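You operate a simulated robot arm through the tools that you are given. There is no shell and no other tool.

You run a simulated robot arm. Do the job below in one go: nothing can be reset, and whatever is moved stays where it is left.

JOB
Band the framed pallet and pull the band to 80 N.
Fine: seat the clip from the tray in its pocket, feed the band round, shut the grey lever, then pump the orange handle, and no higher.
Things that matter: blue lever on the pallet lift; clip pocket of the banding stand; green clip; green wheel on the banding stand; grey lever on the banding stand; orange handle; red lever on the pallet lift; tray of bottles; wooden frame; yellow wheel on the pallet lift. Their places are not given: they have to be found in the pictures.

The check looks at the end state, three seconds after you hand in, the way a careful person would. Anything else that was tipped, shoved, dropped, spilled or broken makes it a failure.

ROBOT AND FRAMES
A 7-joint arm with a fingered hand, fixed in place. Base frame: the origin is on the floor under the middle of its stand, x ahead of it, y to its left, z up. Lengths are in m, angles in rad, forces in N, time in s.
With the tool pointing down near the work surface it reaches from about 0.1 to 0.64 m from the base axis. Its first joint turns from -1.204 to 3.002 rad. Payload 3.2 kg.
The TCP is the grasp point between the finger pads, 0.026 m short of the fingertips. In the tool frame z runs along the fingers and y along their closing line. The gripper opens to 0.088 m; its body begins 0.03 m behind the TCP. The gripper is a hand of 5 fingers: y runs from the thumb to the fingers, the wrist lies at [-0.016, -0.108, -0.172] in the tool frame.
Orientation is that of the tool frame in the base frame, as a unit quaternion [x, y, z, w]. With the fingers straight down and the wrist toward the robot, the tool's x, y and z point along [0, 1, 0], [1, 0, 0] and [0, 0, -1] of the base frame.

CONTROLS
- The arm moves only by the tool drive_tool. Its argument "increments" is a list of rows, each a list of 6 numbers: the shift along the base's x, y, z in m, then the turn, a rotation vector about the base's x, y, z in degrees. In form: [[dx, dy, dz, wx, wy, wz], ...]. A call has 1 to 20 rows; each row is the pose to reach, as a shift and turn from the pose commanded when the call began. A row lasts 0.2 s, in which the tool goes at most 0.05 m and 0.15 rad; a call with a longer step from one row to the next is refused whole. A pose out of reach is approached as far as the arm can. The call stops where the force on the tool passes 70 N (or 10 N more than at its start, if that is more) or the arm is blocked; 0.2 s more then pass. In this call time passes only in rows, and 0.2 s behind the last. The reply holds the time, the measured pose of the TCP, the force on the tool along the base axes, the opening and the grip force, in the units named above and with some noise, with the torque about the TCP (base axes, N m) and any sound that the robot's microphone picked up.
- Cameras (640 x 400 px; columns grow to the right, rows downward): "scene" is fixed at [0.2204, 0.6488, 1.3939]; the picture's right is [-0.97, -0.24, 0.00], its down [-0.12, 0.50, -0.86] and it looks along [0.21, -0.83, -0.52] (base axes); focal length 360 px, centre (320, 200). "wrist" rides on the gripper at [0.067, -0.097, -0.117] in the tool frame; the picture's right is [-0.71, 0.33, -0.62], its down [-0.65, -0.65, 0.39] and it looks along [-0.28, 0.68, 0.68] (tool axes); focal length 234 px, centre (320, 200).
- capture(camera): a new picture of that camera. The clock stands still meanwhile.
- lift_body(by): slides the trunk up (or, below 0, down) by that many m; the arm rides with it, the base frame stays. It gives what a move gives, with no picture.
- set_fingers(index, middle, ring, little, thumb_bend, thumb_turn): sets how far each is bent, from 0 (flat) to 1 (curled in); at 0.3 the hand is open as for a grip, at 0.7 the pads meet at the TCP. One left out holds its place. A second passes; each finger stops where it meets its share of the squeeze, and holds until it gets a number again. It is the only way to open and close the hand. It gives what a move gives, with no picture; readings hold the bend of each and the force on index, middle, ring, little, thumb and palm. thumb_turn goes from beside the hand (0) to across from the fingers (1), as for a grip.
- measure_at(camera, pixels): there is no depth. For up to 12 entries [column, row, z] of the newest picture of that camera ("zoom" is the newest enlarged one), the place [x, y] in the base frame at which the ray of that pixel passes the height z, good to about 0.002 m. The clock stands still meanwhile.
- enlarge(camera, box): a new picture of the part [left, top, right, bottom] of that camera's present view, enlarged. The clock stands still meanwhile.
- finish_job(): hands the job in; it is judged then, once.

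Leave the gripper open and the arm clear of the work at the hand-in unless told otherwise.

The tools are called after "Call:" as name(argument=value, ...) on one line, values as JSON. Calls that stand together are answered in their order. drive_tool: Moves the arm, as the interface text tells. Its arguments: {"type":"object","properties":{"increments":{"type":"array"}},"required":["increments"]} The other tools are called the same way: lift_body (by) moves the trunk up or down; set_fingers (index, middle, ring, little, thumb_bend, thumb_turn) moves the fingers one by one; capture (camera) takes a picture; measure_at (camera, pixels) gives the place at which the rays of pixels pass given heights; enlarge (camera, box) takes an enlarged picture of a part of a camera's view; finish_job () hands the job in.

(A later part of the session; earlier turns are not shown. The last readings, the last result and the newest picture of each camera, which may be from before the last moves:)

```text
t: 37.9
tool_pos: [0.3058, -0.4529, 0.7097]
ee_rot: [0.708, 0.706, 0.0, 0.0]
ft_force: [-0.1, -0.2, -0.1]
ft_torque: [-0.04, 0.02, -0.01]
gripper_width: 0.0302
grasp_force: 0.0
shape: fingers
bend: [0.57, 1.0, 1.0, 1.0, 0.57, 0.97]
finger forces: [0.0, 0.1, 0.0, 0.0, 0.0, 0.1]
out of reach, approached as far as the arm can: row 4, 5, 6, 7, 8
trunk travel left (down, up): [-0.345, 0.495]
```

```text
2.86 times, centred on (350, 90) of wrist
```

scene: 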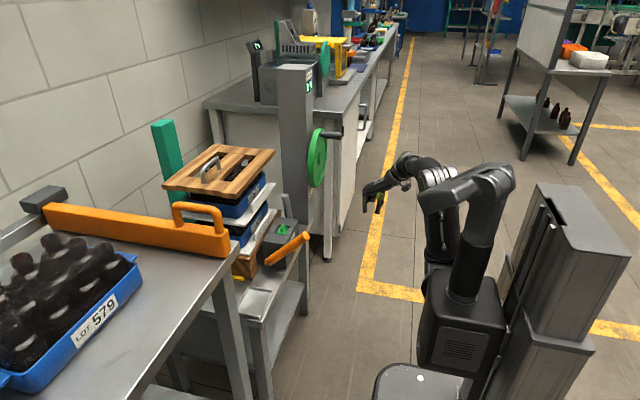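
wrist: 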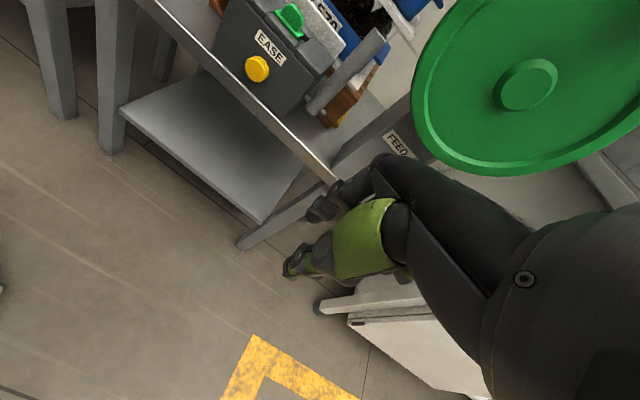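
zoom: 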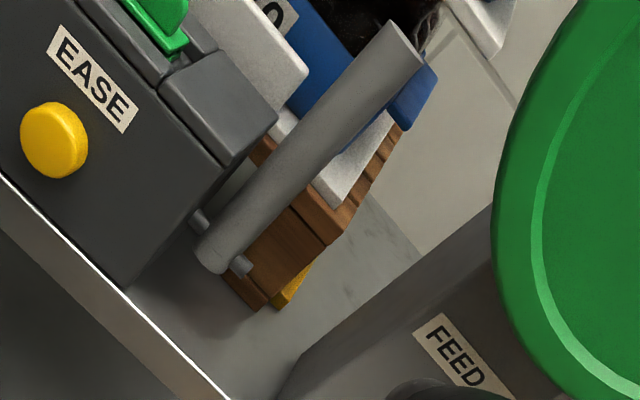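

The text after FEED is hidden behind the hand. A yaw of -20° will shift the label up and left in the picture.

Call:
drive_tool(increments=[[0, 0, 0, 0, 0, -7], [0, 0, 0, 0, 0, -14], [0, 0, 0, 0, 0, -20], [0, 0, 0, 0, 0, -20]])

Call:
capture(camera="wrist")

Call:
enlarge(camera="wrist", box=[320, 50, 440, 150])

```text
t: 38.9
tool_pos: [0.3053, -0.4528, 0.7109]
ee_rot: [0.82, 0.572, 0.0, -0.001]
ft_force: [0.8, -0.5, 0.7]
ft_torque: [0.01, 0.0, 0.01]
gripper_width: 0.03
grasp_force: 0.0
shape: fingers
bend: [0.57, 1.0, 1.0, 1.0, 0.57, 0.97]
finger forces: [0.0, 0.0, 0.1, 0.0, 0.0, 0.1]
trunk travel left (down, up): [-0.345, 0.495]
```

```text
taken
```

wrist: 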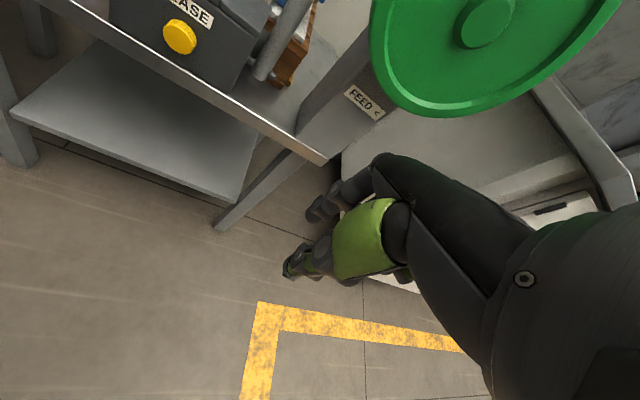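

```text
4.00 times, centred on (380, 100) of wrist
```

zoom: 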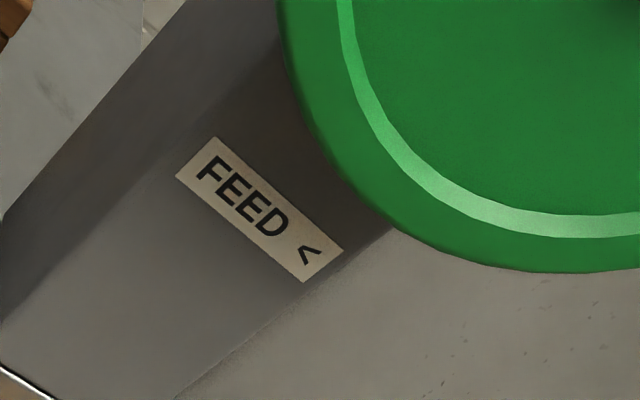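

The label reads "FEED <", so direction is a hint I will verify by turning gently. I'll grip the knob from the front with the fingers pointing +x. First I'll raise the hand in free space and yaw it so its wrist is on the +y side.

Call:
drive_tool(increments=[[0.0, 0.01, 0.03, 0, 0, -7], [0.0, 0.02, 0.06, 0, 0, -14], [0.0, 0.03, 0.09, 0, 0, -21], [0.0, 0.04, 0.12, 0, 0, -28], [0.0, 0.05, 0.15, 0, 0, -35], [0.0, 0.05, 0.18, 0, 0, -42], [0.01, 0.05, 0.2, 0, 0, -49], [0.02, 0.05, 0.21, 0, 0, -56], [0.02, 0.05, 0.21, 0, 0, -63], [0.02, 0.05, 0.21, 0, 0, -70], [0.02, 0.05, 0.21, 0, 0, -70]])

```text
t: 41.2
tool_pos: [0.3239, -0.4022, 0.9223]
ee_rot: [1.0, -0.001, 0.0, 0.0]
ft_force: [0.2, 1.0, -0.9]
ft_torque: [-0.01, -0.03, 0.04]
gripper_width: 0.0301
grasp_force: 0.1
shape: fingers
bend: [0.57, 1.0, 1.0, 1.0, 0.57, 0.97]
finger forces: [0.1, 0.0, 0.0, 0.0, 0.0, 0.0]
out of reach, approached as far as the arm can: row 3, 4, 5, 6, 7
trunk travel left (down, up): [-0.345, 0.495]
```

The yaw is exactly -90°. Now I'll tilt the hand about the base y axis until the fingers point along +x.

Call:
drive_tool(increments=[[0, 0, 0, 0, -8.2, 0], [0, 0, 0, 0, -16.4, 0], [0, 0, 0, 0, -24.6, 0], [0, 0, 0, 0, -32.8, 0], [0, 0, 0, 0, -41, 0], [0, 0, 0, 0, -49.2, 0], [0, 0, 0, 0, -57.4, 0], [0, 0, 0, 0, -65.6, 0], [0, 0, 0, 0, -73.8, 0], [0, 0, 0, 0, -82, 0], [0, 0, 0, 0, -90, 0], [0, 0, 0, 0, -90, 0]])

Call:
capture(camera="wrist")

Call:
capture(camera="scene")

```text
t: 43.9
tool_pos: [0.3316, -0.4828, 0.8997]
ee_rot: [0.707, 0.0, 0.707, -0.002]
ft_force: [0.7, -0.2, 0.7]
ft_torque: [0.03, 0.02, 0.0]
gripper_width: 0.0308
grasp_force: 0.0
shape: fingers
bend: [0.57, 1.0, 1.0, 1.0, 0.57, 0.97]
finger forces: [0.1, 0.0, 0.0, 0.0, 0.1, 0.1]
out of reach, approached as far as the arm can: row 2, 3, 4, 5, 6, 7, 8, 9, 10, 11, 12
trunk travel left (down, up): [-0.345, 0.495]
```

```text
taken
```

wrist: 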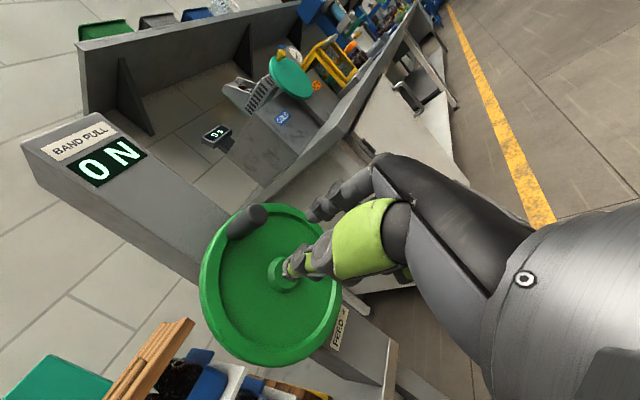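

```text
taken
```

scene: 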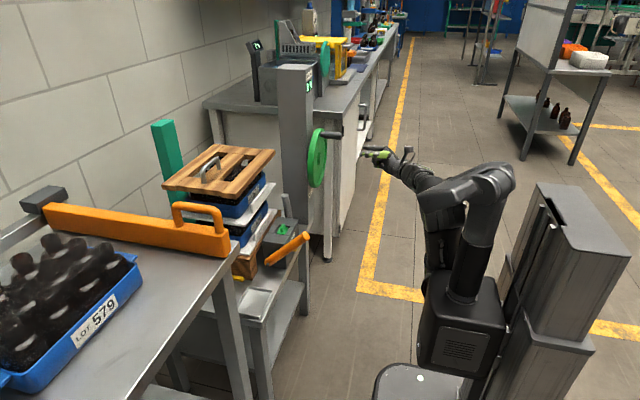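

The wrist camera now shows the wheel front-on: knob at (248,222), hub at (285,275), FEED label at (340,325), and the display reading 0 N. I'll zoom in and measure the knob and hub.

Call:
enlarge(camera="wrist", box=[190, 190, 350, 370])

Call:
measure_at(camera="wrist", pixels=[[258, 213, 0.925], [258, 213, 0.93], [258, 213, 0.935], [236, 234, 0.925], [236, 234, 0.93], [236, 234, 0.935], [290, 270, 0.84], [290, 270, 0.845], [290, 270, 0.85], [290, 270, 0.855]])

```text
2.22 times, centred on (270, 280) of wrist
```

zoom: 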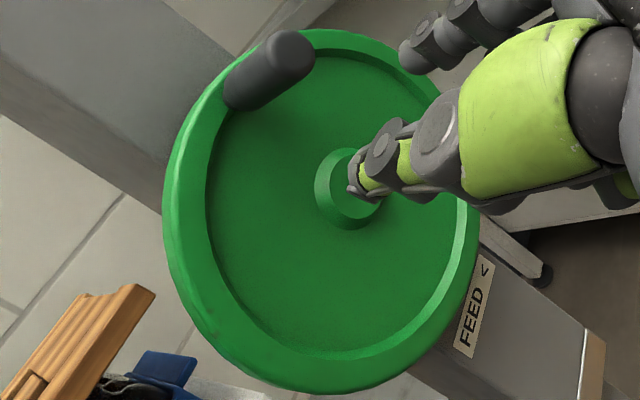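

```text
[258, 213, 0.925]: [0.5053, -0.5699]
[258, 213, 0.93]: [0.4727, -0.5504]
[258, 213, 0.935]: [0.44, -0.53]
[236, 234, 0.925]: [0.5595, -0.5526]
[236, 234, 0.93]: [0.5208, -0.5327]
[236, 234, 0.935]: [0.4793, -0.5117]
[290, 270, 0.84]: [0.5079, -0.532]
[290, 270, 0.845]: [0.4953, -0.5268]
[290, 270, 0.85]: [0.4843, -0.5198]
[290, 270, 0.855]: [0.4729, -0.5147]
```

The knob axis is at about y -0.525, z 0.9325, spanning x 0.44..0.50. The wheel centre is about y -0.51, z 0.852, so the knob radius is about 0.082 m. I'll open index, middle and thumb around a 0.057 m gap, then make a small test shift because the last commanded pose was not fully reached.

Call:
set_fingers(index=0.45, middle=0.45, thumb_bend=0.45)

Call:
drive_tool(increments=[[0.0, -0.03, 0.0, 0, 0, 0], [0.0, -0.06, 0.0, 0, 0, 0], [0.0, -0.06, 0.0, 0, 0, 0]])

```text
t: 44.9
tool_pos: [0.332, -0.4827, 0.901]
ee_rot: [0.708, 0.0, 0.707, -0.001]
ft_force: [0.3, -0.8, -0.2]
ft_torque: [0.0, 0.0, -0.01]
gripper_width: 0.0558
grasp_force: 0.1
shape: fingers
bend: [0.45, 0.45, 1.0, 1.0, 0.45, 0.97]
finger forces: [0.0, 0.1, 0.0, 0.0, 0.0, 0.1]
trunk travel left (down, up): [-0.345, 0.495]
```

```text
t: 45.6
tool_pos: [0.3336, -0.5422, 0.9022]
ee_rot: [0.707, 0.0, 0.707, -0.001]
ft_force: [0.1, 0.7, 0.2]
ft_torque: [0.0, 0.05, 0.0]
gripper_width: 0.056
grasp_force: 0.1
shape: fingers
bend: [0.45, 0.45, 1.0, 1.0, 0.45, 0.97]
finger forces: [0.0, 0.0, 0.1, 0.0, 0.0, 0.0]
trunk travel left (down, up): [-0.345, 0.495]
```

The commanded pose follows the actual one. I'll move just in front of the knob, TCP (0.39, -0.525, 0.938), and look.

Call:
drive_tool(increments=[[0.0, 0.01, 0.02, 0, 0, 0], [0.01, 0.017, 0.036, 0, 0, 0], [0.035, 0.017, 0.036, 0, 0, 0], [0.056, 0.017, 0.036, 0, 0, 0], [0.056, 0.017, 0.036, 0, 0, 0]])

Call:
capture(camera="wrist")

Call:
enlarge(camera="scene", box=[290, 100, 410, 200])

```text
t: 46.9
tool_pos: [0.39, -0.523, 0.9383]
ee_rot: [0.707, -0.001, 0.707, 0.0]
ft_force: [0.5, -0.1, -0.2]
ft_torque: [0.02, -0.02, -0.01]
gripper_width: 0.0563
grasp_force: 0.1
shape: fingers
bend: [0.45, 0.45, 1.0, 1.0, 0.45, 0.97]
finger forces: [0.0, 0.0, 0.0, 0.0, 0.0, 0.0]
trunk travel left (down, up): [-0.345, 0.495]
```

```text
taken
```

wrist: 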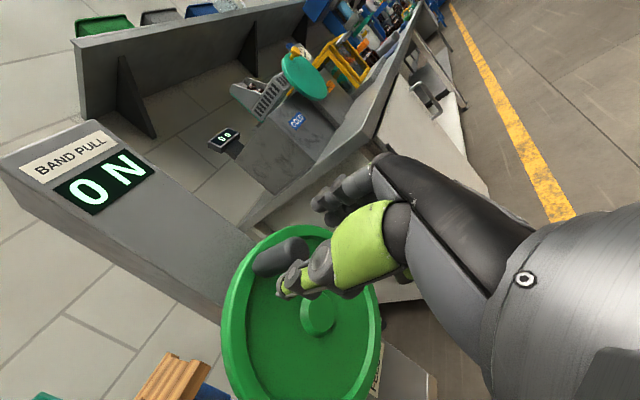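

```text
4.00 times, centred on (350, 150) of scene
```

zoom: 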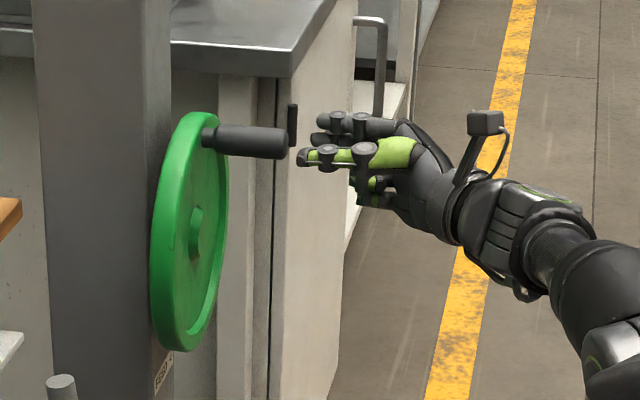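

Call:
enlarge(camera="wrist", box=[230, 170, 390, 330])

Call:
enlarge(camera="scene", box=[310, 115, 370, 165])

```text
2.50 times, centred on (310, 250) of wrist
```

zoom: 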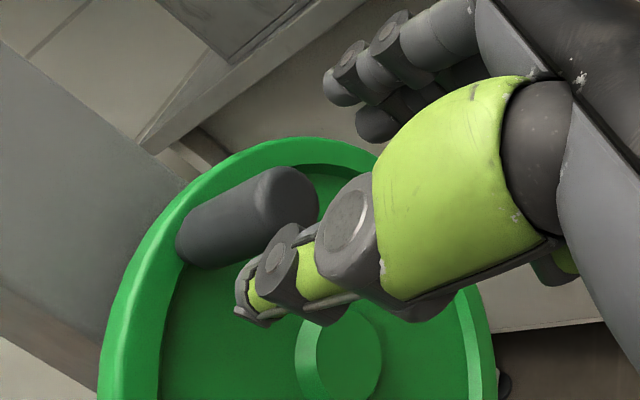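

```text
8.00 times, centred on (340, 140) of scene
```

zoom: 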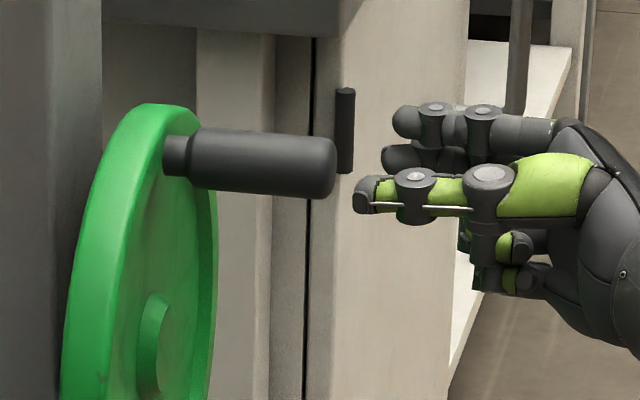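

Index sits just above and middle just below the knob level, with the thumb opposite, which makes a good three-point cage. I'll correct to y≈-0.529 and z≈0.934 and advance so the fingers flank the knob (TCP x≈0.458).

Call:
drive_tool(increments=[[0.01, -0.006, -0.004, 0, 0, 0], [0.03, -0.006, -0.004, 0, 0, 0], [0.05, -0.006, -0.004, 0, 0, 0], [0.068, -0.006, -0.004, 0, 0, 0], [0.068, -0.006, -0.004, 0, 0, 0]])

Call:
enlarge(camera="wrist", box=[250, 180, 390, 300])

Call:
enlarge(camera="scene", box=[300, 115, 360, 165])

```text
t: 48.0
tool_pos: [0.4588, -0.53, 0.9341]
ee_rot: [0.707, 0.0, 0.707, -0.001]
ft_force: [0.3, 0.6, -0.5]
ft_torque: [-0.01, -0.02, 0.02]
gripper_width: 0.056
grasp_force: 0.0
shape: fingers
bend: [0.45, 0.45, 1.0, 1.0, 0.45, 0.97]
finger forces: [0.1, 0.0, 0.0, 0.0, 0.0, 0.1]
trunk travel left (down, up): [-0.345, 0.495]
```

```text
3.33 times, centred on (320, 240) of wrist
```

zoom: 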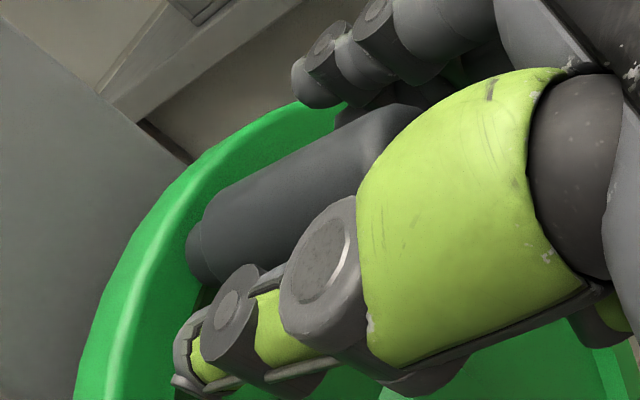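

```text
8.00 times, centred on (330, 140) of scene
```

zoom: 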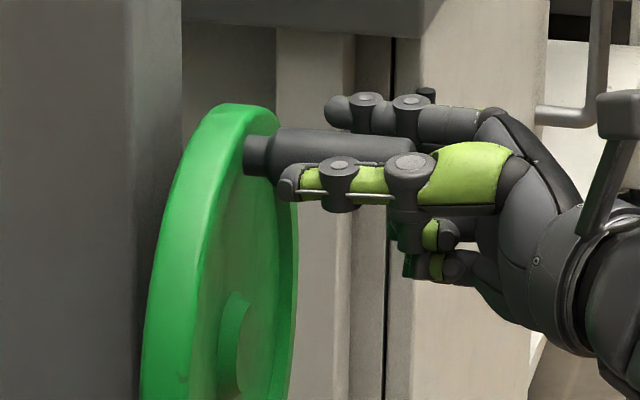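

The knob lies between the fingers and thumb. I'll close on it.

Call:
set_fingers(index=0.75, middle=0.75, thumb_bend=0.75)

Call:
enlarge(camera="scene", box=[300, 115, 360, 165])

```text
t: 49.0
tool_pos: [0.4588, -0.5299, 0.9333]
ee_rot: [0.707, 0.0, 0.707, -0.001]
ft_force: [4.9, -1.1, 1.8]
ft_torque: [-0.07, -0.07, -0.08]
gripper_width: 0.0188
grasp_force: 16.5
shape: fingers
bend: [0.73, 0.62, 1.0, 1.0, 0.62, 0.97]
finger forces: [9.8, 7.4, 0.0, 0.0, 16.1, 0.1]
trunk travel left (down, up): [-0.345, 0.495]
```

```text
8.00 times, centred on (330, 140) of scene
```

zoom: 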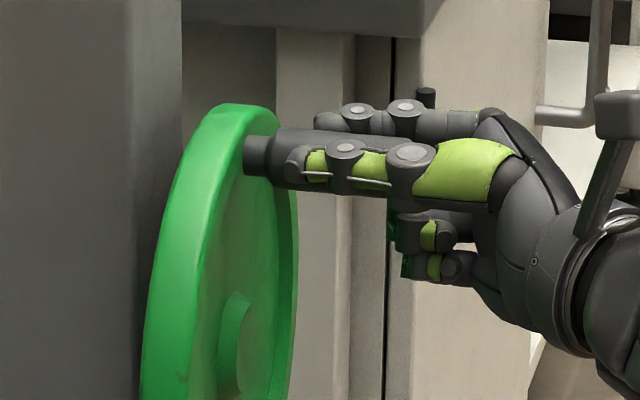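

The knob is gripped with about 16 N. As a gentle direction test I'll move the knob clockwise as seen from the front (top toward -y), about 10° along its circle, and read the force and any sound.

Call:
drive_tool(increments=[[0, -0.0035, -0.0007, 0, 0, 0], [0, -0.0069, -0.0016, 0, 0, 0], [0, -0.0103, -0.0026, 0, 0, 0], [0, -0.0137, -0.0037, 0, 0, 0]])

Call:
capture(camera="scene")

Call:
enlarge(camera="scene", box=[150, 110, 350, 340])

```text
t: 50.0
tool_pos: [0.4581, -0.5377, 0.9342]
ee_rot: [0.706, 0.003, 0.708, 0.0]
ft_force: [-1.5, 23.2, 1.6]
ft_torque: [-0.07, -0.07, 0.11]
gripper_width: 0.0214
grasp_force: 17.3
shape: fingers
bend: [0.74, 0.73, 1.0, 1.0, 0.55, 0.95]
finger forces: [4.4, 3.2, 0.0, 0.1, 27.3, 0.0]
trunk travel left (down, up): [-0.345, 0.495]
```

```text
taken
```

scene: 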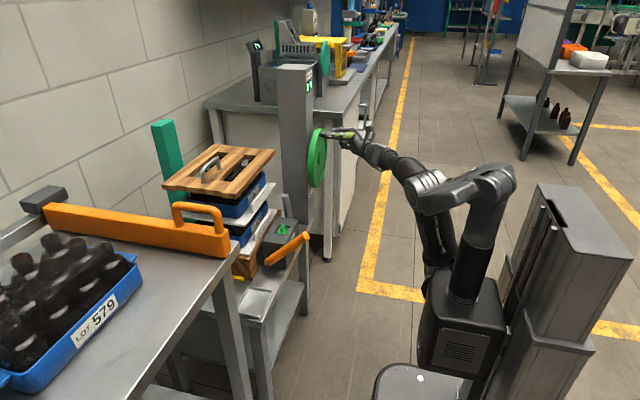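

```text
1.74 times, centred on (250, 225) of scene
```

zoom: 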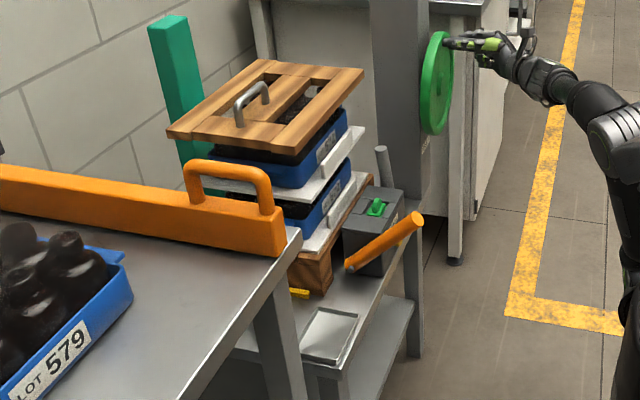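

There's 23 N of resistance and the thumb was pushed back while the knob barely moved, so clockwise looks blocked. I'll return to the start and gently test the other way (top toward +y).

Call:
drive_tool(increments=[[0, 0.004, 0.001, 0, 0, 0], [0, 0.009, 0.0025, 0, 0, 0], [0, 0.0137, 0.0037, 0, 0, 0], [0, 0.0137, 0.0037, 0, 0, 0]])

Call:
enlarge(camera="scene", box=[300, 115, 360, 165])

```text
t: 51.0
tool_pos: [0.4573, -0.5323, 0.9338]
ee_rot: [0.707, -0.003, 0.707, -0.001]
ft_force: [4.7, -3.3, 4.9]
ft_torque: [-0.11, -0.05, -0.4]
gripper_width: 0.0194
grasp_force: 17.4
shape: fingers
bend: [0.74, 0.73, 1.0, 1.0, 0.6, 0.95]
finger forces: [11.6, 8.3, 0.0, 0.1, 14.8, 0.0]
trunk travel left (down, up): [-0.345, 0.495]
```

```text
8.00 times, centred on (330, 140) of scene
```

zoom: 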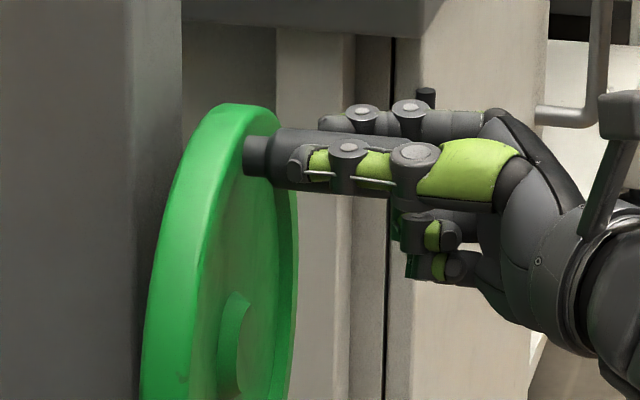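

Call:
drive_tool(increments=[[0, 0.0035, 0.0005, 0, 0, 0], [0, 0.0071, 0.0009, 0, 0, 0], [0, 0.0106, 0.0011, 0, 0, 0], [0, 0.0142, 0.0012, 0, 0, 0]])

Call:
enlarge(camera="scene", box=[300, 115, 360, 165])

```text
t: 52.0
tool_pos: [0.4588, -0.5157, 0.9332]
ee_rot: [0.706, -0.002, 0.708, -0.001]
ft_force: [2.0, -4.2, 0.4]
ft_torque: [-0.22, -0.01, -0.41]
gripper_width: 0.0189
grasp_force: 17.5
shape: fingers
bend: [0.74, 0.73, 1.0, 1.0, 0.6, 0.98]
finger forces: [10.4, 10.2, 0.1, 0.0, 13.3, 0.1]
trunk travel left (down, up): [-0.345, 0.495]
```

```text
8.00 times, centred on (330, 140) of scene
```

zoom: 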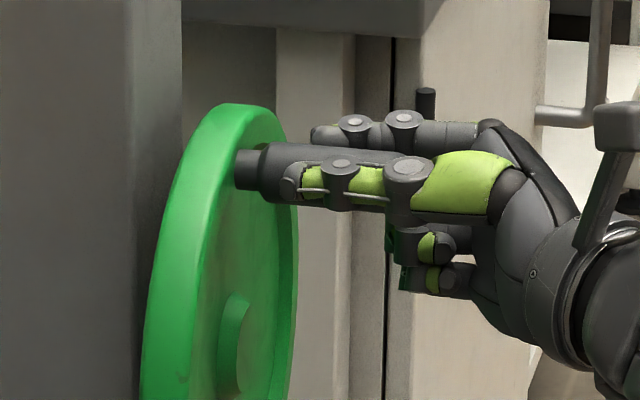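

It turns easily this way (only 4 N of resistance) and the knob moved toward +y, so the feed direction is counter-clockwise seen from the front. I'll continue along the circle by 45° and check the forces.

Call:
drive_tool(increments=[[0, 0.0106, -0.0007, 0, 0, 0], [0, 0.0211, -0.0028, 0, 0, 0], [0, 0.0312, -0.0062, 0, 0, 0], [0, 0.0408, -0.0109, 0, 0, 0], [0, 0.0496, -0.0168, 0, 0, 0], [0, 0.0576, -0.0239, 0, 0, 0]])

Call:
capture(camera="scene")

Call:
enlarge(camera="scene", box=[290, 110, 370, 190])

```text
t: 53.5
tool_pos: [0.4579, -0.4598, 0.9097]
ee_rot: [0.708, -0.003, 0.707, -0.001]
ft_force: [-1.5, -6.3, -2.8]
ft_torque: [-0.07, -0.01, -0.2]
gripper_width: 0.0001
grasp_force: 6.5
shape: fingers
bend: [0.75, 0.73, 1.0, 1.0, 0.68, 0.95]
finger forces: [0.1, 8.1, 2.9, 0.1, 1.7, 0.0]
trunk travel left (down, up): [-0.345, 0.495]
```

```text
taken
```

scene: 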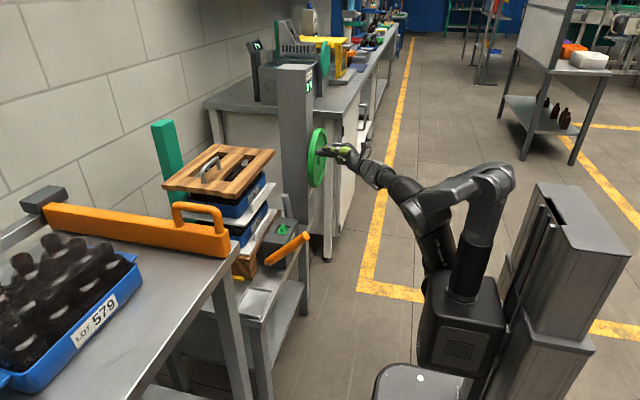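

```text
5.00 times, centred on (330, 150) of scene
```

zoom: 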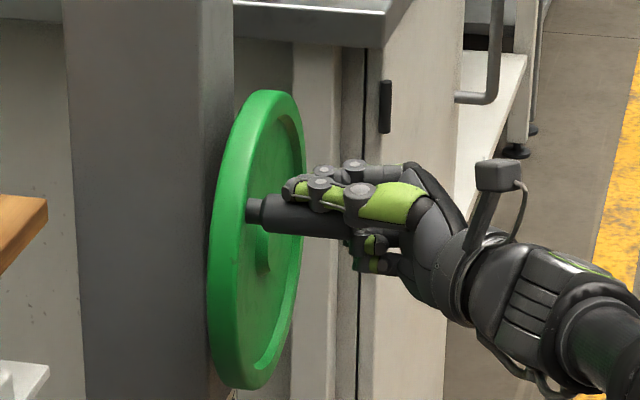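

The wheel turned, but the knob slipped down between the pads. It is lower than my assumed circle. I'll open the fingers, back away and measure the knob's actual position.

Call:
set_fingers(index=0.45, middle=0.45, thumb_bend=0.45)

Call:
drive_tool(increments=[[-0.02, 0, 0.0, 0, 0, 0], [-0.05, 0, 0.0, 0, 0, 0], [-0.08, 0, 0.0, 0, 0, 0], [-0.08, 0, 0.0, 0, 0, 0]])

Call:
capture(camera="wrist")

Call:
enlarge(camera="wrist", box=[200, 150, 400, 350])

Call:
enlarge(camera="scene", box=[290, 110, 370, 190])

```text
t: 54.5
tool_pos: [0.4583, -0.4594, 0.9102]
ee_rot: [0.707, -0.001, 0.707, -0.002]
ft_force: [-3.5, -1.9, -6.0]
ft_torque: [-0.12, -0.01, 0.1]
gripper_width: 0.0557
grasp_force: 4.3
shape: fingers
bend: [0.45, 0.45, 1.0, 1.0, 0.45, 0.97]
finger forces: [0.0, 0.0, 8.2, 0.1, 0.0, 0.1]
trunk travel left (down, up): [-0.345, 0.495]
```

```text
t: 55.5
tool_pos: [0.3827, -0.4727, 0.9078]
ee_rot: [0.707, 0.001, 0.707, -0.001]
ft_force: [-0.3, -0.1, -0.2]
ft_torque: [0.02, 0.01, 0.02]
gripper_width: 0.0559
grasp_force: 0.0
shape: fingers
bend: [0.45, 0.45, 1.0, 1.0, 0.45, 0.97]
finger forces: [0.0, 0.1, 0.0, 0.0, 0.0, 0.1]
out of reach, approached as far as the arm can: row 2, 3, 4
trunk travel left (down, up): [-0.345, 0.495]
```

```text
taken
```

wrist: 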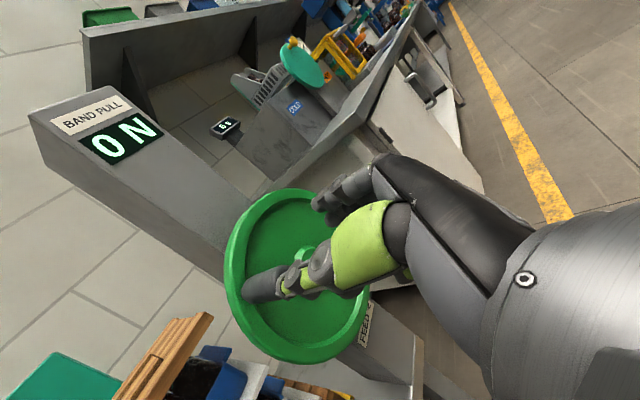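

```text
2.00 times, centred on (300, 250) of wrist
```

zoom: 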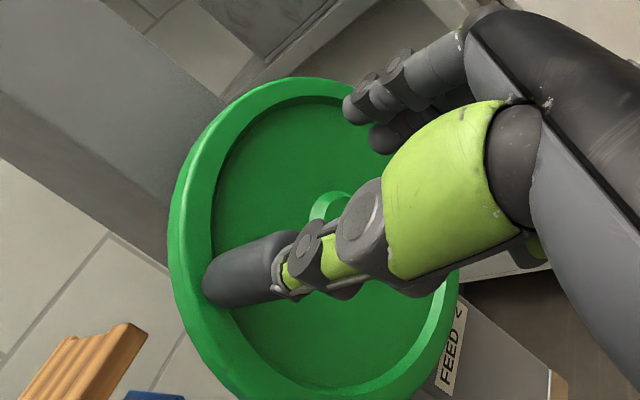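

```text
5.00 times, centred on (330, 150) of scene
```

zoom: 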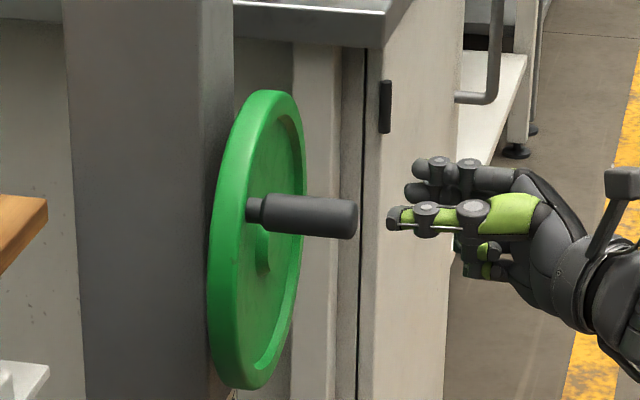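

The geometry now fits: wheel centre about (y -0.518, z 0.852), knob radius about 0.081, knob now at 56° past the top toward +y. Gripping slips, so I'll close index, middle and thumb into a solid "beak" and push the knob from behind along the circle instead. First I'll place the beak behind the knob at about 28°, still in front of the wheel.

Call:
set_fingers(index=0.74, middle=0.74, thumb_bend=0.74)

Call:
drive_tool(increments=[[0.0, -0.004, 0.008, 0, 0, 0], [0.0, -0.0073, 0.0157, 0, 0, 0], [0.0, -0.0073, 0.0157, 0, 0, 0]])

Call:
enlarge(camera="scene", box=[290, 110, 370, 190])

Call:
enlarge(camera="wrist", box=[200, 150, 400, 350])

```text
t: 56.5
tool_pos: [0.3819, -0.4724, 0.9077]
ee_rot: [0.707, 0.0, 0.707, 0.0]
ft_force: [-0.3, -0.5, 0.3]
ft_torque: [-0.04, 0.01, 0.01]
gripper_width: 0.0
grasp_force: 0.2
shape: fingers
bend: [0.73, 0.74, 1.0, 1.0, 0.72, 0.97]
finger forces: [0.0, 0.0, 0.0, 0.1, 0.0, 0.1]
trunk travel left (down, up): [-0.345, 0.495]
```

```text
t: 57.2
tool_pos: [0.3831, -0.4809, 0.9238]
ee_rot: [0.707, -0.001, 0.707, -0.001]
ft_force: [0.3, 0.1, -0.9]
ft_torque: [0.02, -0.01, 0.0]
gripper_width: 0.0
grasp_force: 0.1
shape: fingers
bend: [0.73, 0.74, 1.0, 1.0, 0.72, 0.97]
finger forces: [0.0, 0.0, 0.0, 0.1, 0.1, 0.0]
trunk travel left (down, up): [-0.345, 0.495]
```

```text
5.00 times, centred on (330, 150) of scene
```

zoom: 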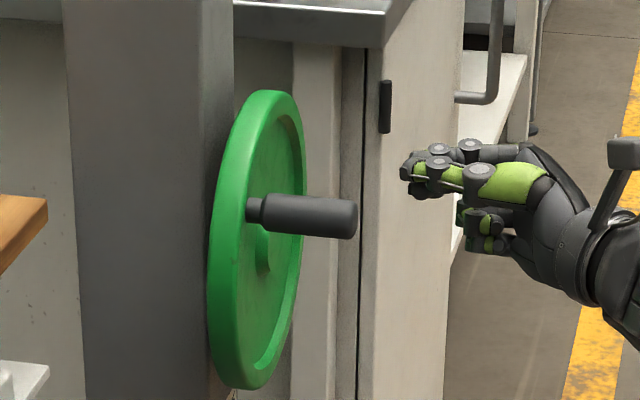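

```text
2.00 times, centred on (300, 250) of wrist
```

zoom: 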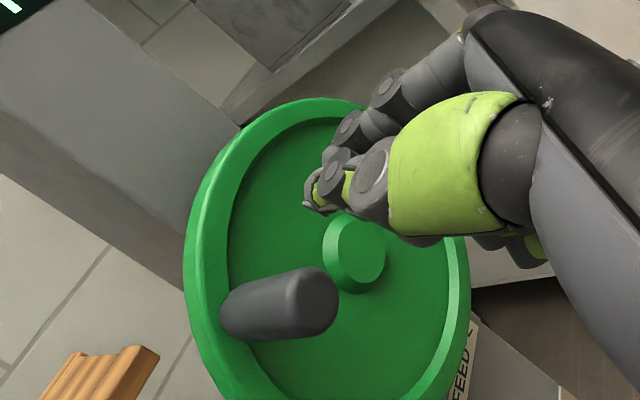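

With the knob in clear view, it is at about (y -0.453, z 0.898), 54° past top. I'll insert the beak behind it at 24° with TCP x≈0.45, then sweep gently to 64° and look.

Call:
drive_tool(increments=[[0.0, -0.0045, 0.0016, 0, 0, 0], [0.03, -0.0045, 0.0016, 0, 0, 0], [0.055, -0.0045, 0.0016, 0, 0, 0], [0.067, -0.0045, 0.0016, 0, 0, 0], [0.067, -0.0045, 0.0016, 0, 0, 0]])

Call:
drive_tool(increments=[[0, 0.00985, -0.00524, 0, 0, 0], [0, 0.01888, -0.0118, 0, 0, 0], [0, 0.02691, -0.01955, 0, 0, 0], [0, 0.03378, -0.02834, 0, 0, 0], [0, 0.03936, -0.03801, 0, 0, 0]])

Call:
enlarge(camera="scene", box=[290, 110, 370, 190])

Call:
enlarge(camera="wrist", box=[200, 150, 400, 350])

```text
t: 58.5
tool_pos: [0.4501, -0.485, 0.9253]
ee_rot: [0.707, 0.0, 0.707, -0.001]
ft_force: [0.2, -0.4, 0.4]
ft_torque: [-0.02, -0.04, -0.04]
gripper_width: 0.0
grasp_force: 0.0
shape: fingers
bend: [0.73, 0.74, 1.0, 1.0, 0.72, 0.97]
finger forces: [0.0, 0.0, 0.0, 0.0, 0.0, 0.0]
trunk travel left (down, up): [-0.345, 0.495]
```

```text
t: 59.6
tool_pos: [0.4499, -0.4473, 0.8871]
ee_rot: [0.707, -0.001, 0.707, -0.002]
ft_force: [-1.5, -3.9, 1.5]
ft_torque: [-0.04, 0.01, -0.03]
gripper_width: 0.0001
grasp_force: 1.2
shape: fingers
bend: [0.73, 0.74, 1.0, 1.0, 0.72, 0.97]
finger forces: [0.0, 2.8, 0.0, 0.1, 0.0, 0.1]
trunk travel left (down, up): [-0.345, 0.495]
```

```text
5.00 times, centred on (330, 150) of scene
```

zoom: 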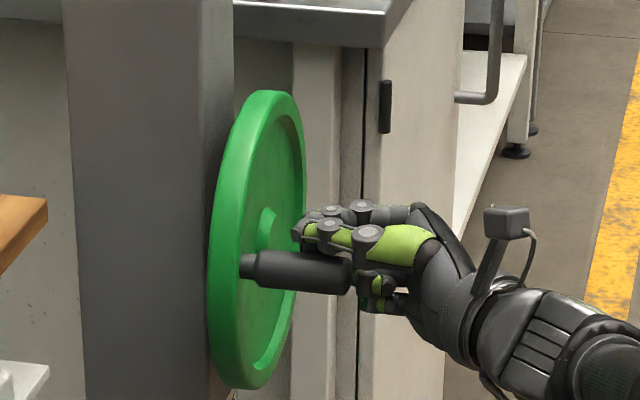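

```text
2.00 times, centred on (300, 250) of wrist
```

zoom: 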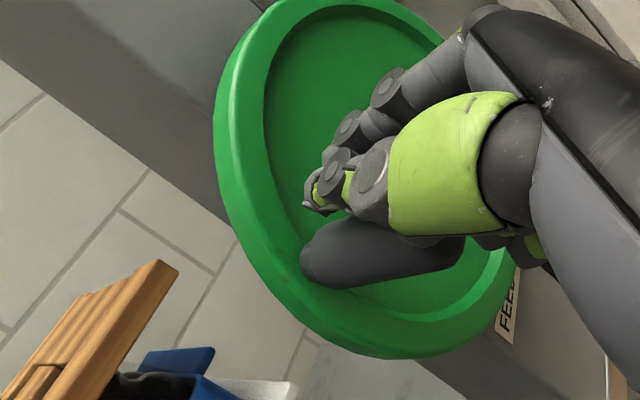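

Pushing works well with only about 4 N and the knob moves ahead of the beak. I'll continue the sweep from 64° to 144°.

Call:
drive_tool(increments=[[0, 0.00418, -0.01035, 0, 0, 0], [0, 0.00688, -0.02118, 0, 0, 0], [0, 0.00805, -0.03228, 0, 0, 0], [0, 0.00766, -0.04343, 0, 0, 0], [0, 0.00572, -0.05442, 0, 0, 0], [0, 0.00228, -0.06504, 0, 0, 0], [0, -0.00262, -0.07507, 0, 0, 0], [0, -0.00886, -0.08432, 0, 0, 0], [0, -0.01633, -0.09262, 0, 0, 0], [0, -0.02488, -0.09979, 0, 0, 0]])

Call:
capture(camera="scene")

Call:
enlarge(camera="scene", box=[230, 110, 390, 230])

```text
t: 61.9
tool_pos: [0.4474, -0.4714, 0.7904]
ee_rot: [0.706, -0.001, 0.709, -0.001]
ft_force: [-8.1, -8.5, 14.7]
ft_torque: [-0.36, 0.18, 0.1]
gripper_width: 0.0
grasp_force: 16.3
shape: fingers
bend: [0.73, 0.73, 1.0, 1.0, 0.72, 0.97]
finger forces: [0.0, 14.2, 18.7, 0.2, 0.1, 0.0]
trunk travel left (down, up): [-0.345, 0.495]
```

```text
taken
```

scene: 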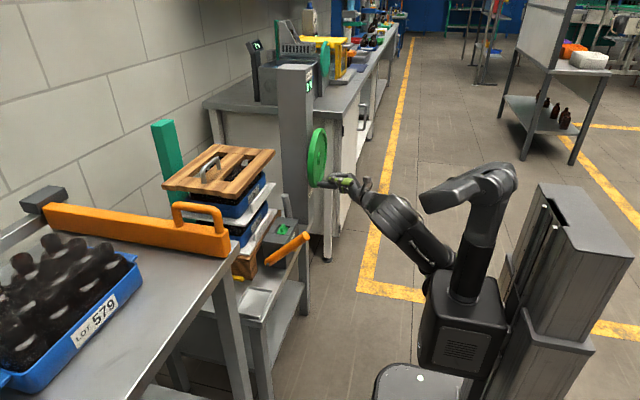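

```text
3.33 times, centred on (310, 170) of scene
```

zoom: 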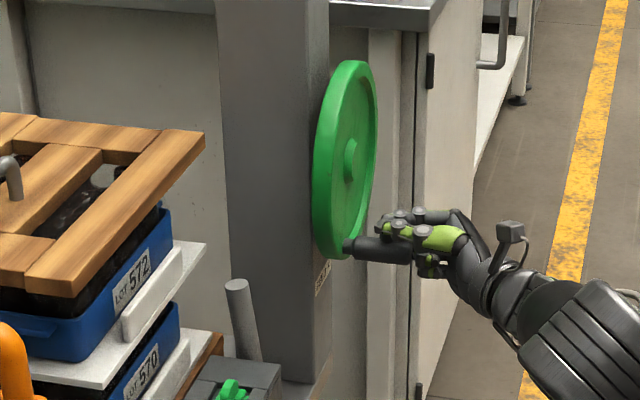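

The force rose to about 18 N with the curled ring finger touching the knob's end. I'll pull back 13 mm in x so only the beak touches the knob.

Call:
drive_tool(increments=[[-0.005, 0.001, 0.001, 0, 0, 0], [-0.01, 0.002, 0.002, 0, 0, 0], [-0.013, 0.002, 0.002, 0, 0, 0], [-0.013, 0.002, 0.002, 0, 0, 0]])

Call:
enlarge(camera="scene", box=[290, 140, 370, 220])

Call:
capture(camera="wrist")

Call:
enlarge(camera="wrist", box=[200, 150, 400, 350])

```text
t: 62.9
tool_pos: [0.4366, -0.4679, 0.7902]
ee_rot: [0.708, -0.001, 0.706, -0.001]
ft_force: [2.4, -0.1, 3.6]
ft_torque: [-0.05, -0.1, 0.01]
gripper_width: 0.0002
grasp_force: 2.1
shape: fingers
bend: [0.73, 0.73, 1.0, 1.0, 0.72, 0.97]
finger forces: [0.1, 4.1, 0.0, 0.1, 0.1, 0.0]
trunk travel left (down, up): [-0.345, 0.495]
```

```text
5.00 times, centred on (330, 180) of scene
```

zoom: 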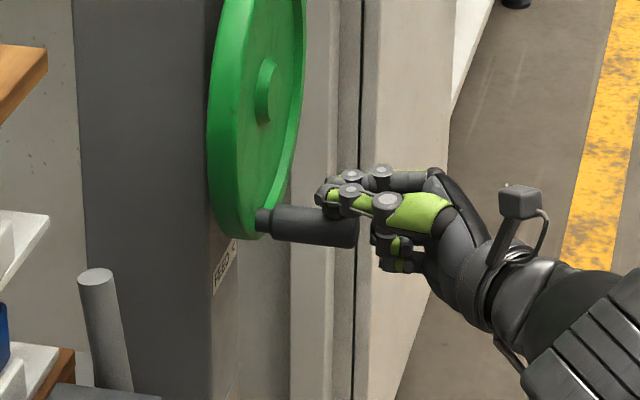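

```text
taken
```

wrist: 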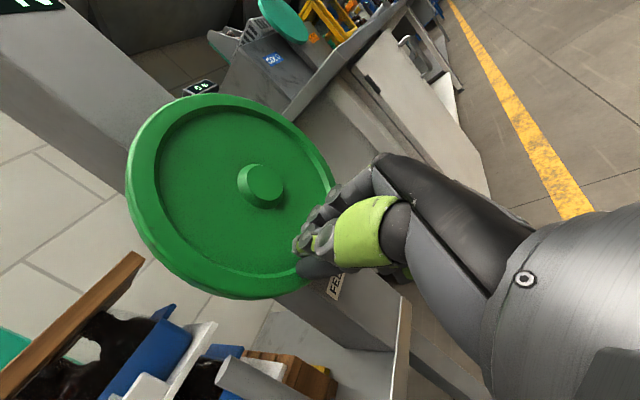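

```text
2.00 times, centred on (300, 250) of wrist
```

zoom: 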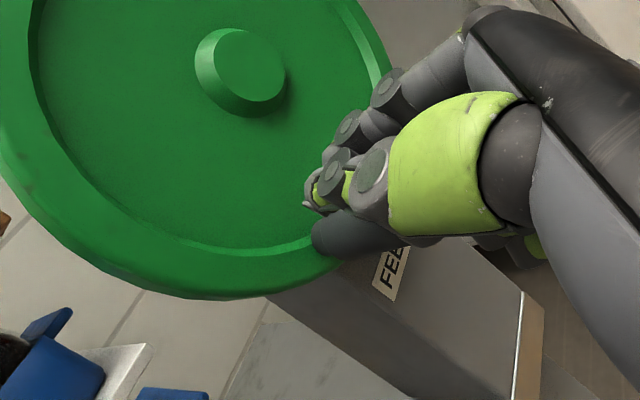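

Call:
enlarge(camera="wrist", box=[270, 220, 370, 300])

Call:
enlarge(camera="scene", box=[305, 160, 345, 200])

```text
5.00 times, centred on (320, 260) of wrist
```

zoom: 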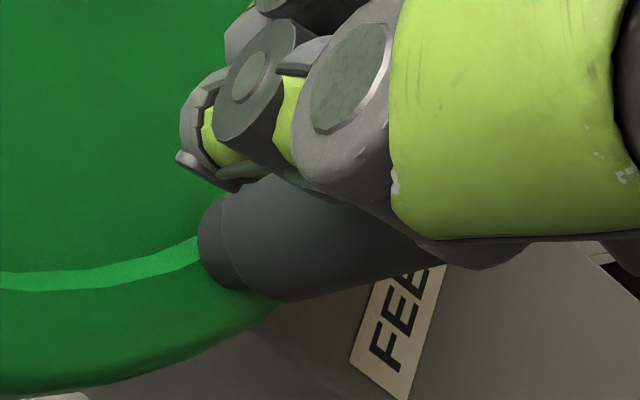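

```text
10.00 times, centred on (325, 180) of scene
```

zoom: 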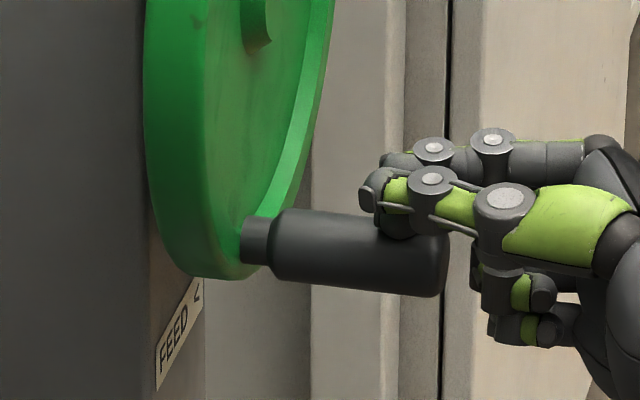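

The knob is directly below the beak near the bottom of the wheel. A refit gives a circle radius of about 0.088 around (y -0.519, z 0.846). I'll move slightly outward to get on the +y side of the knob, then continue the sweep through the bottom to about 209°.

Call:
drive_tool(increments=[[0, 0.009, -0.001, 0, 0, 0], [0, 0.01, -0.0077, 0, 0, 0], [0, -0.0005, -0.0154, 0, 0, 0], [0, -0.011, -0.0217, 0, 0, 0], [0, -0.0223, -0.0265, 0, 0, 0], [0, -0.0342, -0.0297, 0, 0, 0], [0, -0.0464, -0.0312, 0, 0, 0]])

Call:
enlarge(camera="scene", box=[290, 140, 370, 220])

Call:
enlarge(camera="wrist", box=[200, 150, 400, 350])

```text
t: 64.5
tool_pos: [0.434, -0.5103, 0.7693]
ee_rot: [0.7, 0.005, 0.714, 0.004]
ft_force: [-8.1, 2.4, 36.1]
ft_torque: [-0.58, -0.22, -0.1]
gripper_width: 0.0
grasp_force: 17.9
shape: fingers
bend: [0.73, 0.74, 1.0, 1.0, 0.72, 0.97]
finger forces: [0.0, 35.5, 0.0, 0.1, 0.1, 0.1]
out of reach, approached as far as the arm can: row 3
trunk travel left (down, up): [-0.345, 0.495]
```

```text
5.00 times, centred on (330, 180) of scene
```

zoom: 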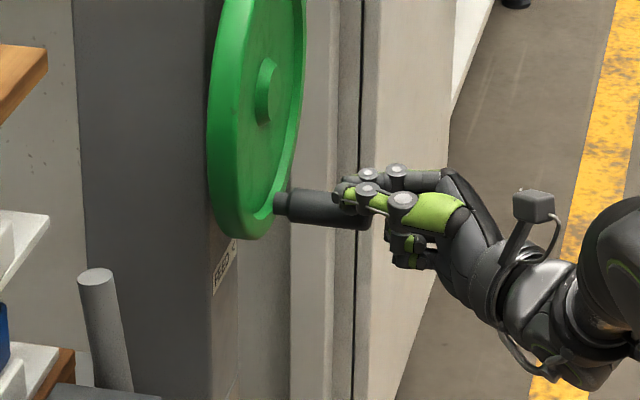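

```text
2.00 times, centred on (300, 250) of wrist
```

zoom: 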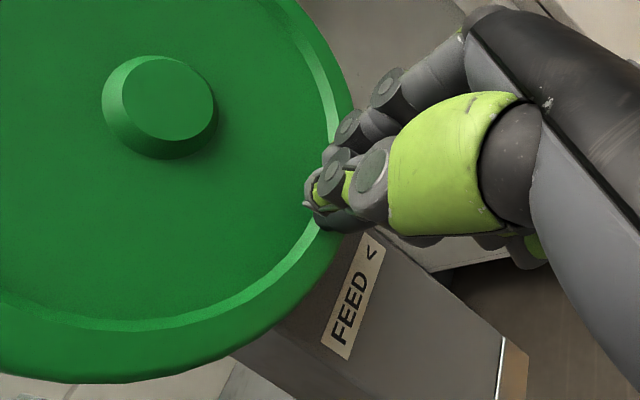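

The middle finger was pressing the knob from above (36 N). Triangulation gives the knob at (y -0.524, z 0.746) at the very bottom, so the true circle is radius ≈0.0925 about (y -0.522, z 0.839). I'll release upward, go round to the knob's +y side, and push it on toward -y.

Call:
drive_tool(increments=[[0, 0.004, 0.014, 0, 0, 0], [0, 0.0194, 0.018, 0, 0, 0], [0, 0.0264, 0.004, 0, 0, 0], [0, 0.0264, -0.0076, 0, 0, 0], [0, 0.0181, -0.0092, 0, 0, 0], [0, 0.0101, -0.0099, 0, 0, 0], [0, -0.0028, -0.0115, 0, 0, 0], [0, -0.0157, -0.0112, 0, 0, 0], [0, -0.0284, -0.0092, 0, 0, 0], [0, -0.0407, -0.0055, 0, 0, 0]])

Call:
enlarge(camera="scene", box=[290, 140, 370, 220])

Call:
enlarge(camera="wrist", box=[200, 150, 400, 350])

```text
t: 66.7
tool_pos: [0.4351, -0.5563, 0.7527]
ee_rot: [0.707, -0.001, 0.707, -0.001]
ft_force: [-1.7, 2.5, -0.1]
ft_torque: [-0.03, -0.05, -0.05]
gripper_width: 0.0
grasp_force: 2.1
shape: fingers
bend: [0.73, 0.74, 1.0, 1.0, 0.72, 0.97]
finger forces: [3.6, 0.0, 0.0, 0.0, 0.0, 0.1]
out of reach, approached as far as the arm can: row 4
trunk travel left (down, up): [-0.345, 0.495]
```

```text
5.00 times, centred on (330, 180) of scene
```

zoom: 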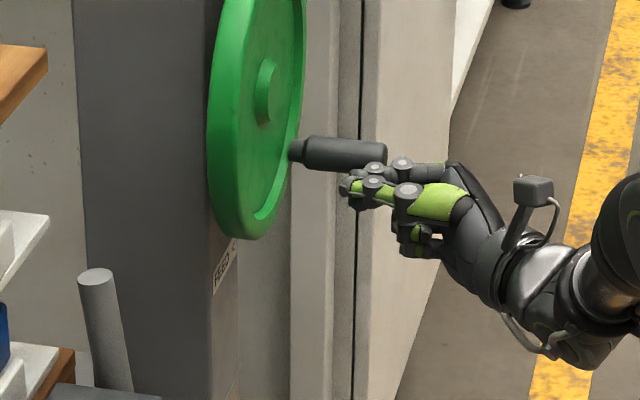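

```text
2.00 times, centred on (300, 250) of wrist
```

zoom: 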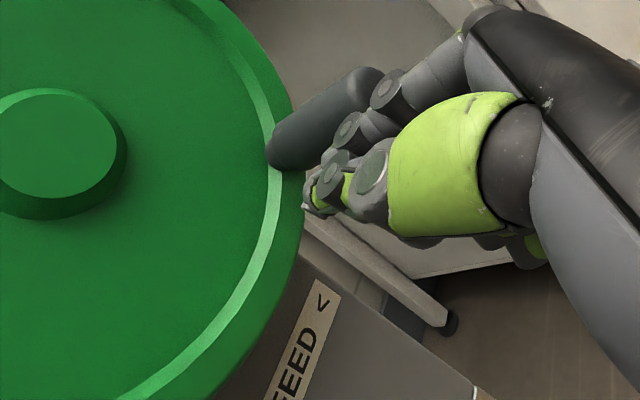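

With the right radius the push takes only about 3 N. I'll continue the sweep from 201° up the -y side to about 353°.

Call:
drive_tool(increments=[[0, -0.0117, 0.0055, 0, 0, 0], [0, -0.0226, 0.0125, 0, 0, 0], [0, -0.0323, 0.021, 0, 0, 0], [0, -0.0408, 0.0307, 0, 0, 0], [0, -0.0478, 0.0416, 0, 0, 0], [0, -0.0533, 0.0533, 0, 0, 0], [0, -0.057, 0.0656, 0, 0, 0], [0, -0.059, 0.0783, 0, 0, 0], [0, -0.0593, 0.0912, 0, 0, 0], [0, -0.0577, 0.1041, 0, 0, 0], [0, -0.0544, 0.1165, 0, 0, 0], [0, -0.0493, 0.1284, 0, 0, 0], [0, -0.0427, 0.1395, 0, 0, 0], [0, -0.0346, 0.1495, 0, 0, 0], [0, -0.0251, 0.1583, 0, 0, 0], [0, -0.0145, 0.1657, 0, 0, 0], [0, -0.003, 0.1715, 0, 0, 0]])

Call:
capture(camera="scene")

Call:
enlarge(camera="scene", box=[150, 110, 350, 300])

Call:
capture(camera="wrist")

```text
t: 70.2
tool_pos: [0.4365, -0.5742, 0.9033]
ee_rot: [0.713, -0.021, 0.701, -0.006]
ft_force: [-3.5, -32.4, -37.7]
ft_torque: [0.24, 0.35, -0.42]
gripper_width: 0.0003
grasp_force: 27.2
shape: fingers
bend: [0.73, 0.74, 1.0, 1.0, 0.73, 1.0]
finger forces: [15.2, 0.1, 0.0, 0.1, 39.2, 0.0]
trunk travel left (down, up): [-0.345, 0.495]
```

```text
taken
```

scene: 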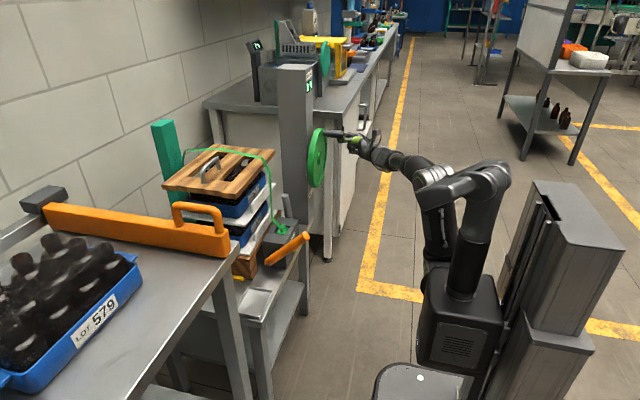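

```text
2.11 times, centred on (250, 205) of scene
```

zoom: 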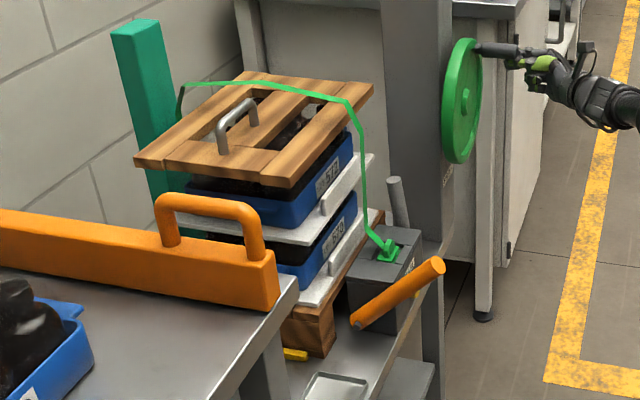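

```text
taken
```

wrist: 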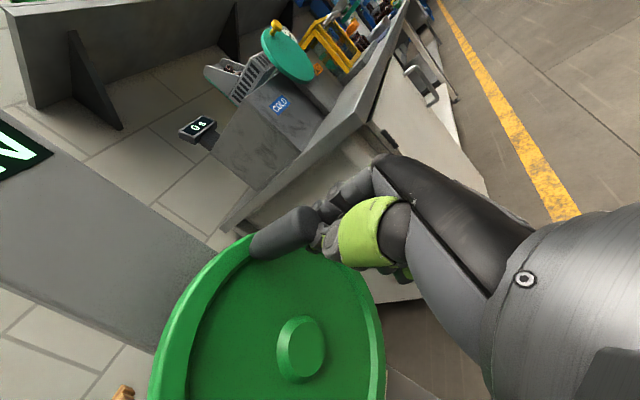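

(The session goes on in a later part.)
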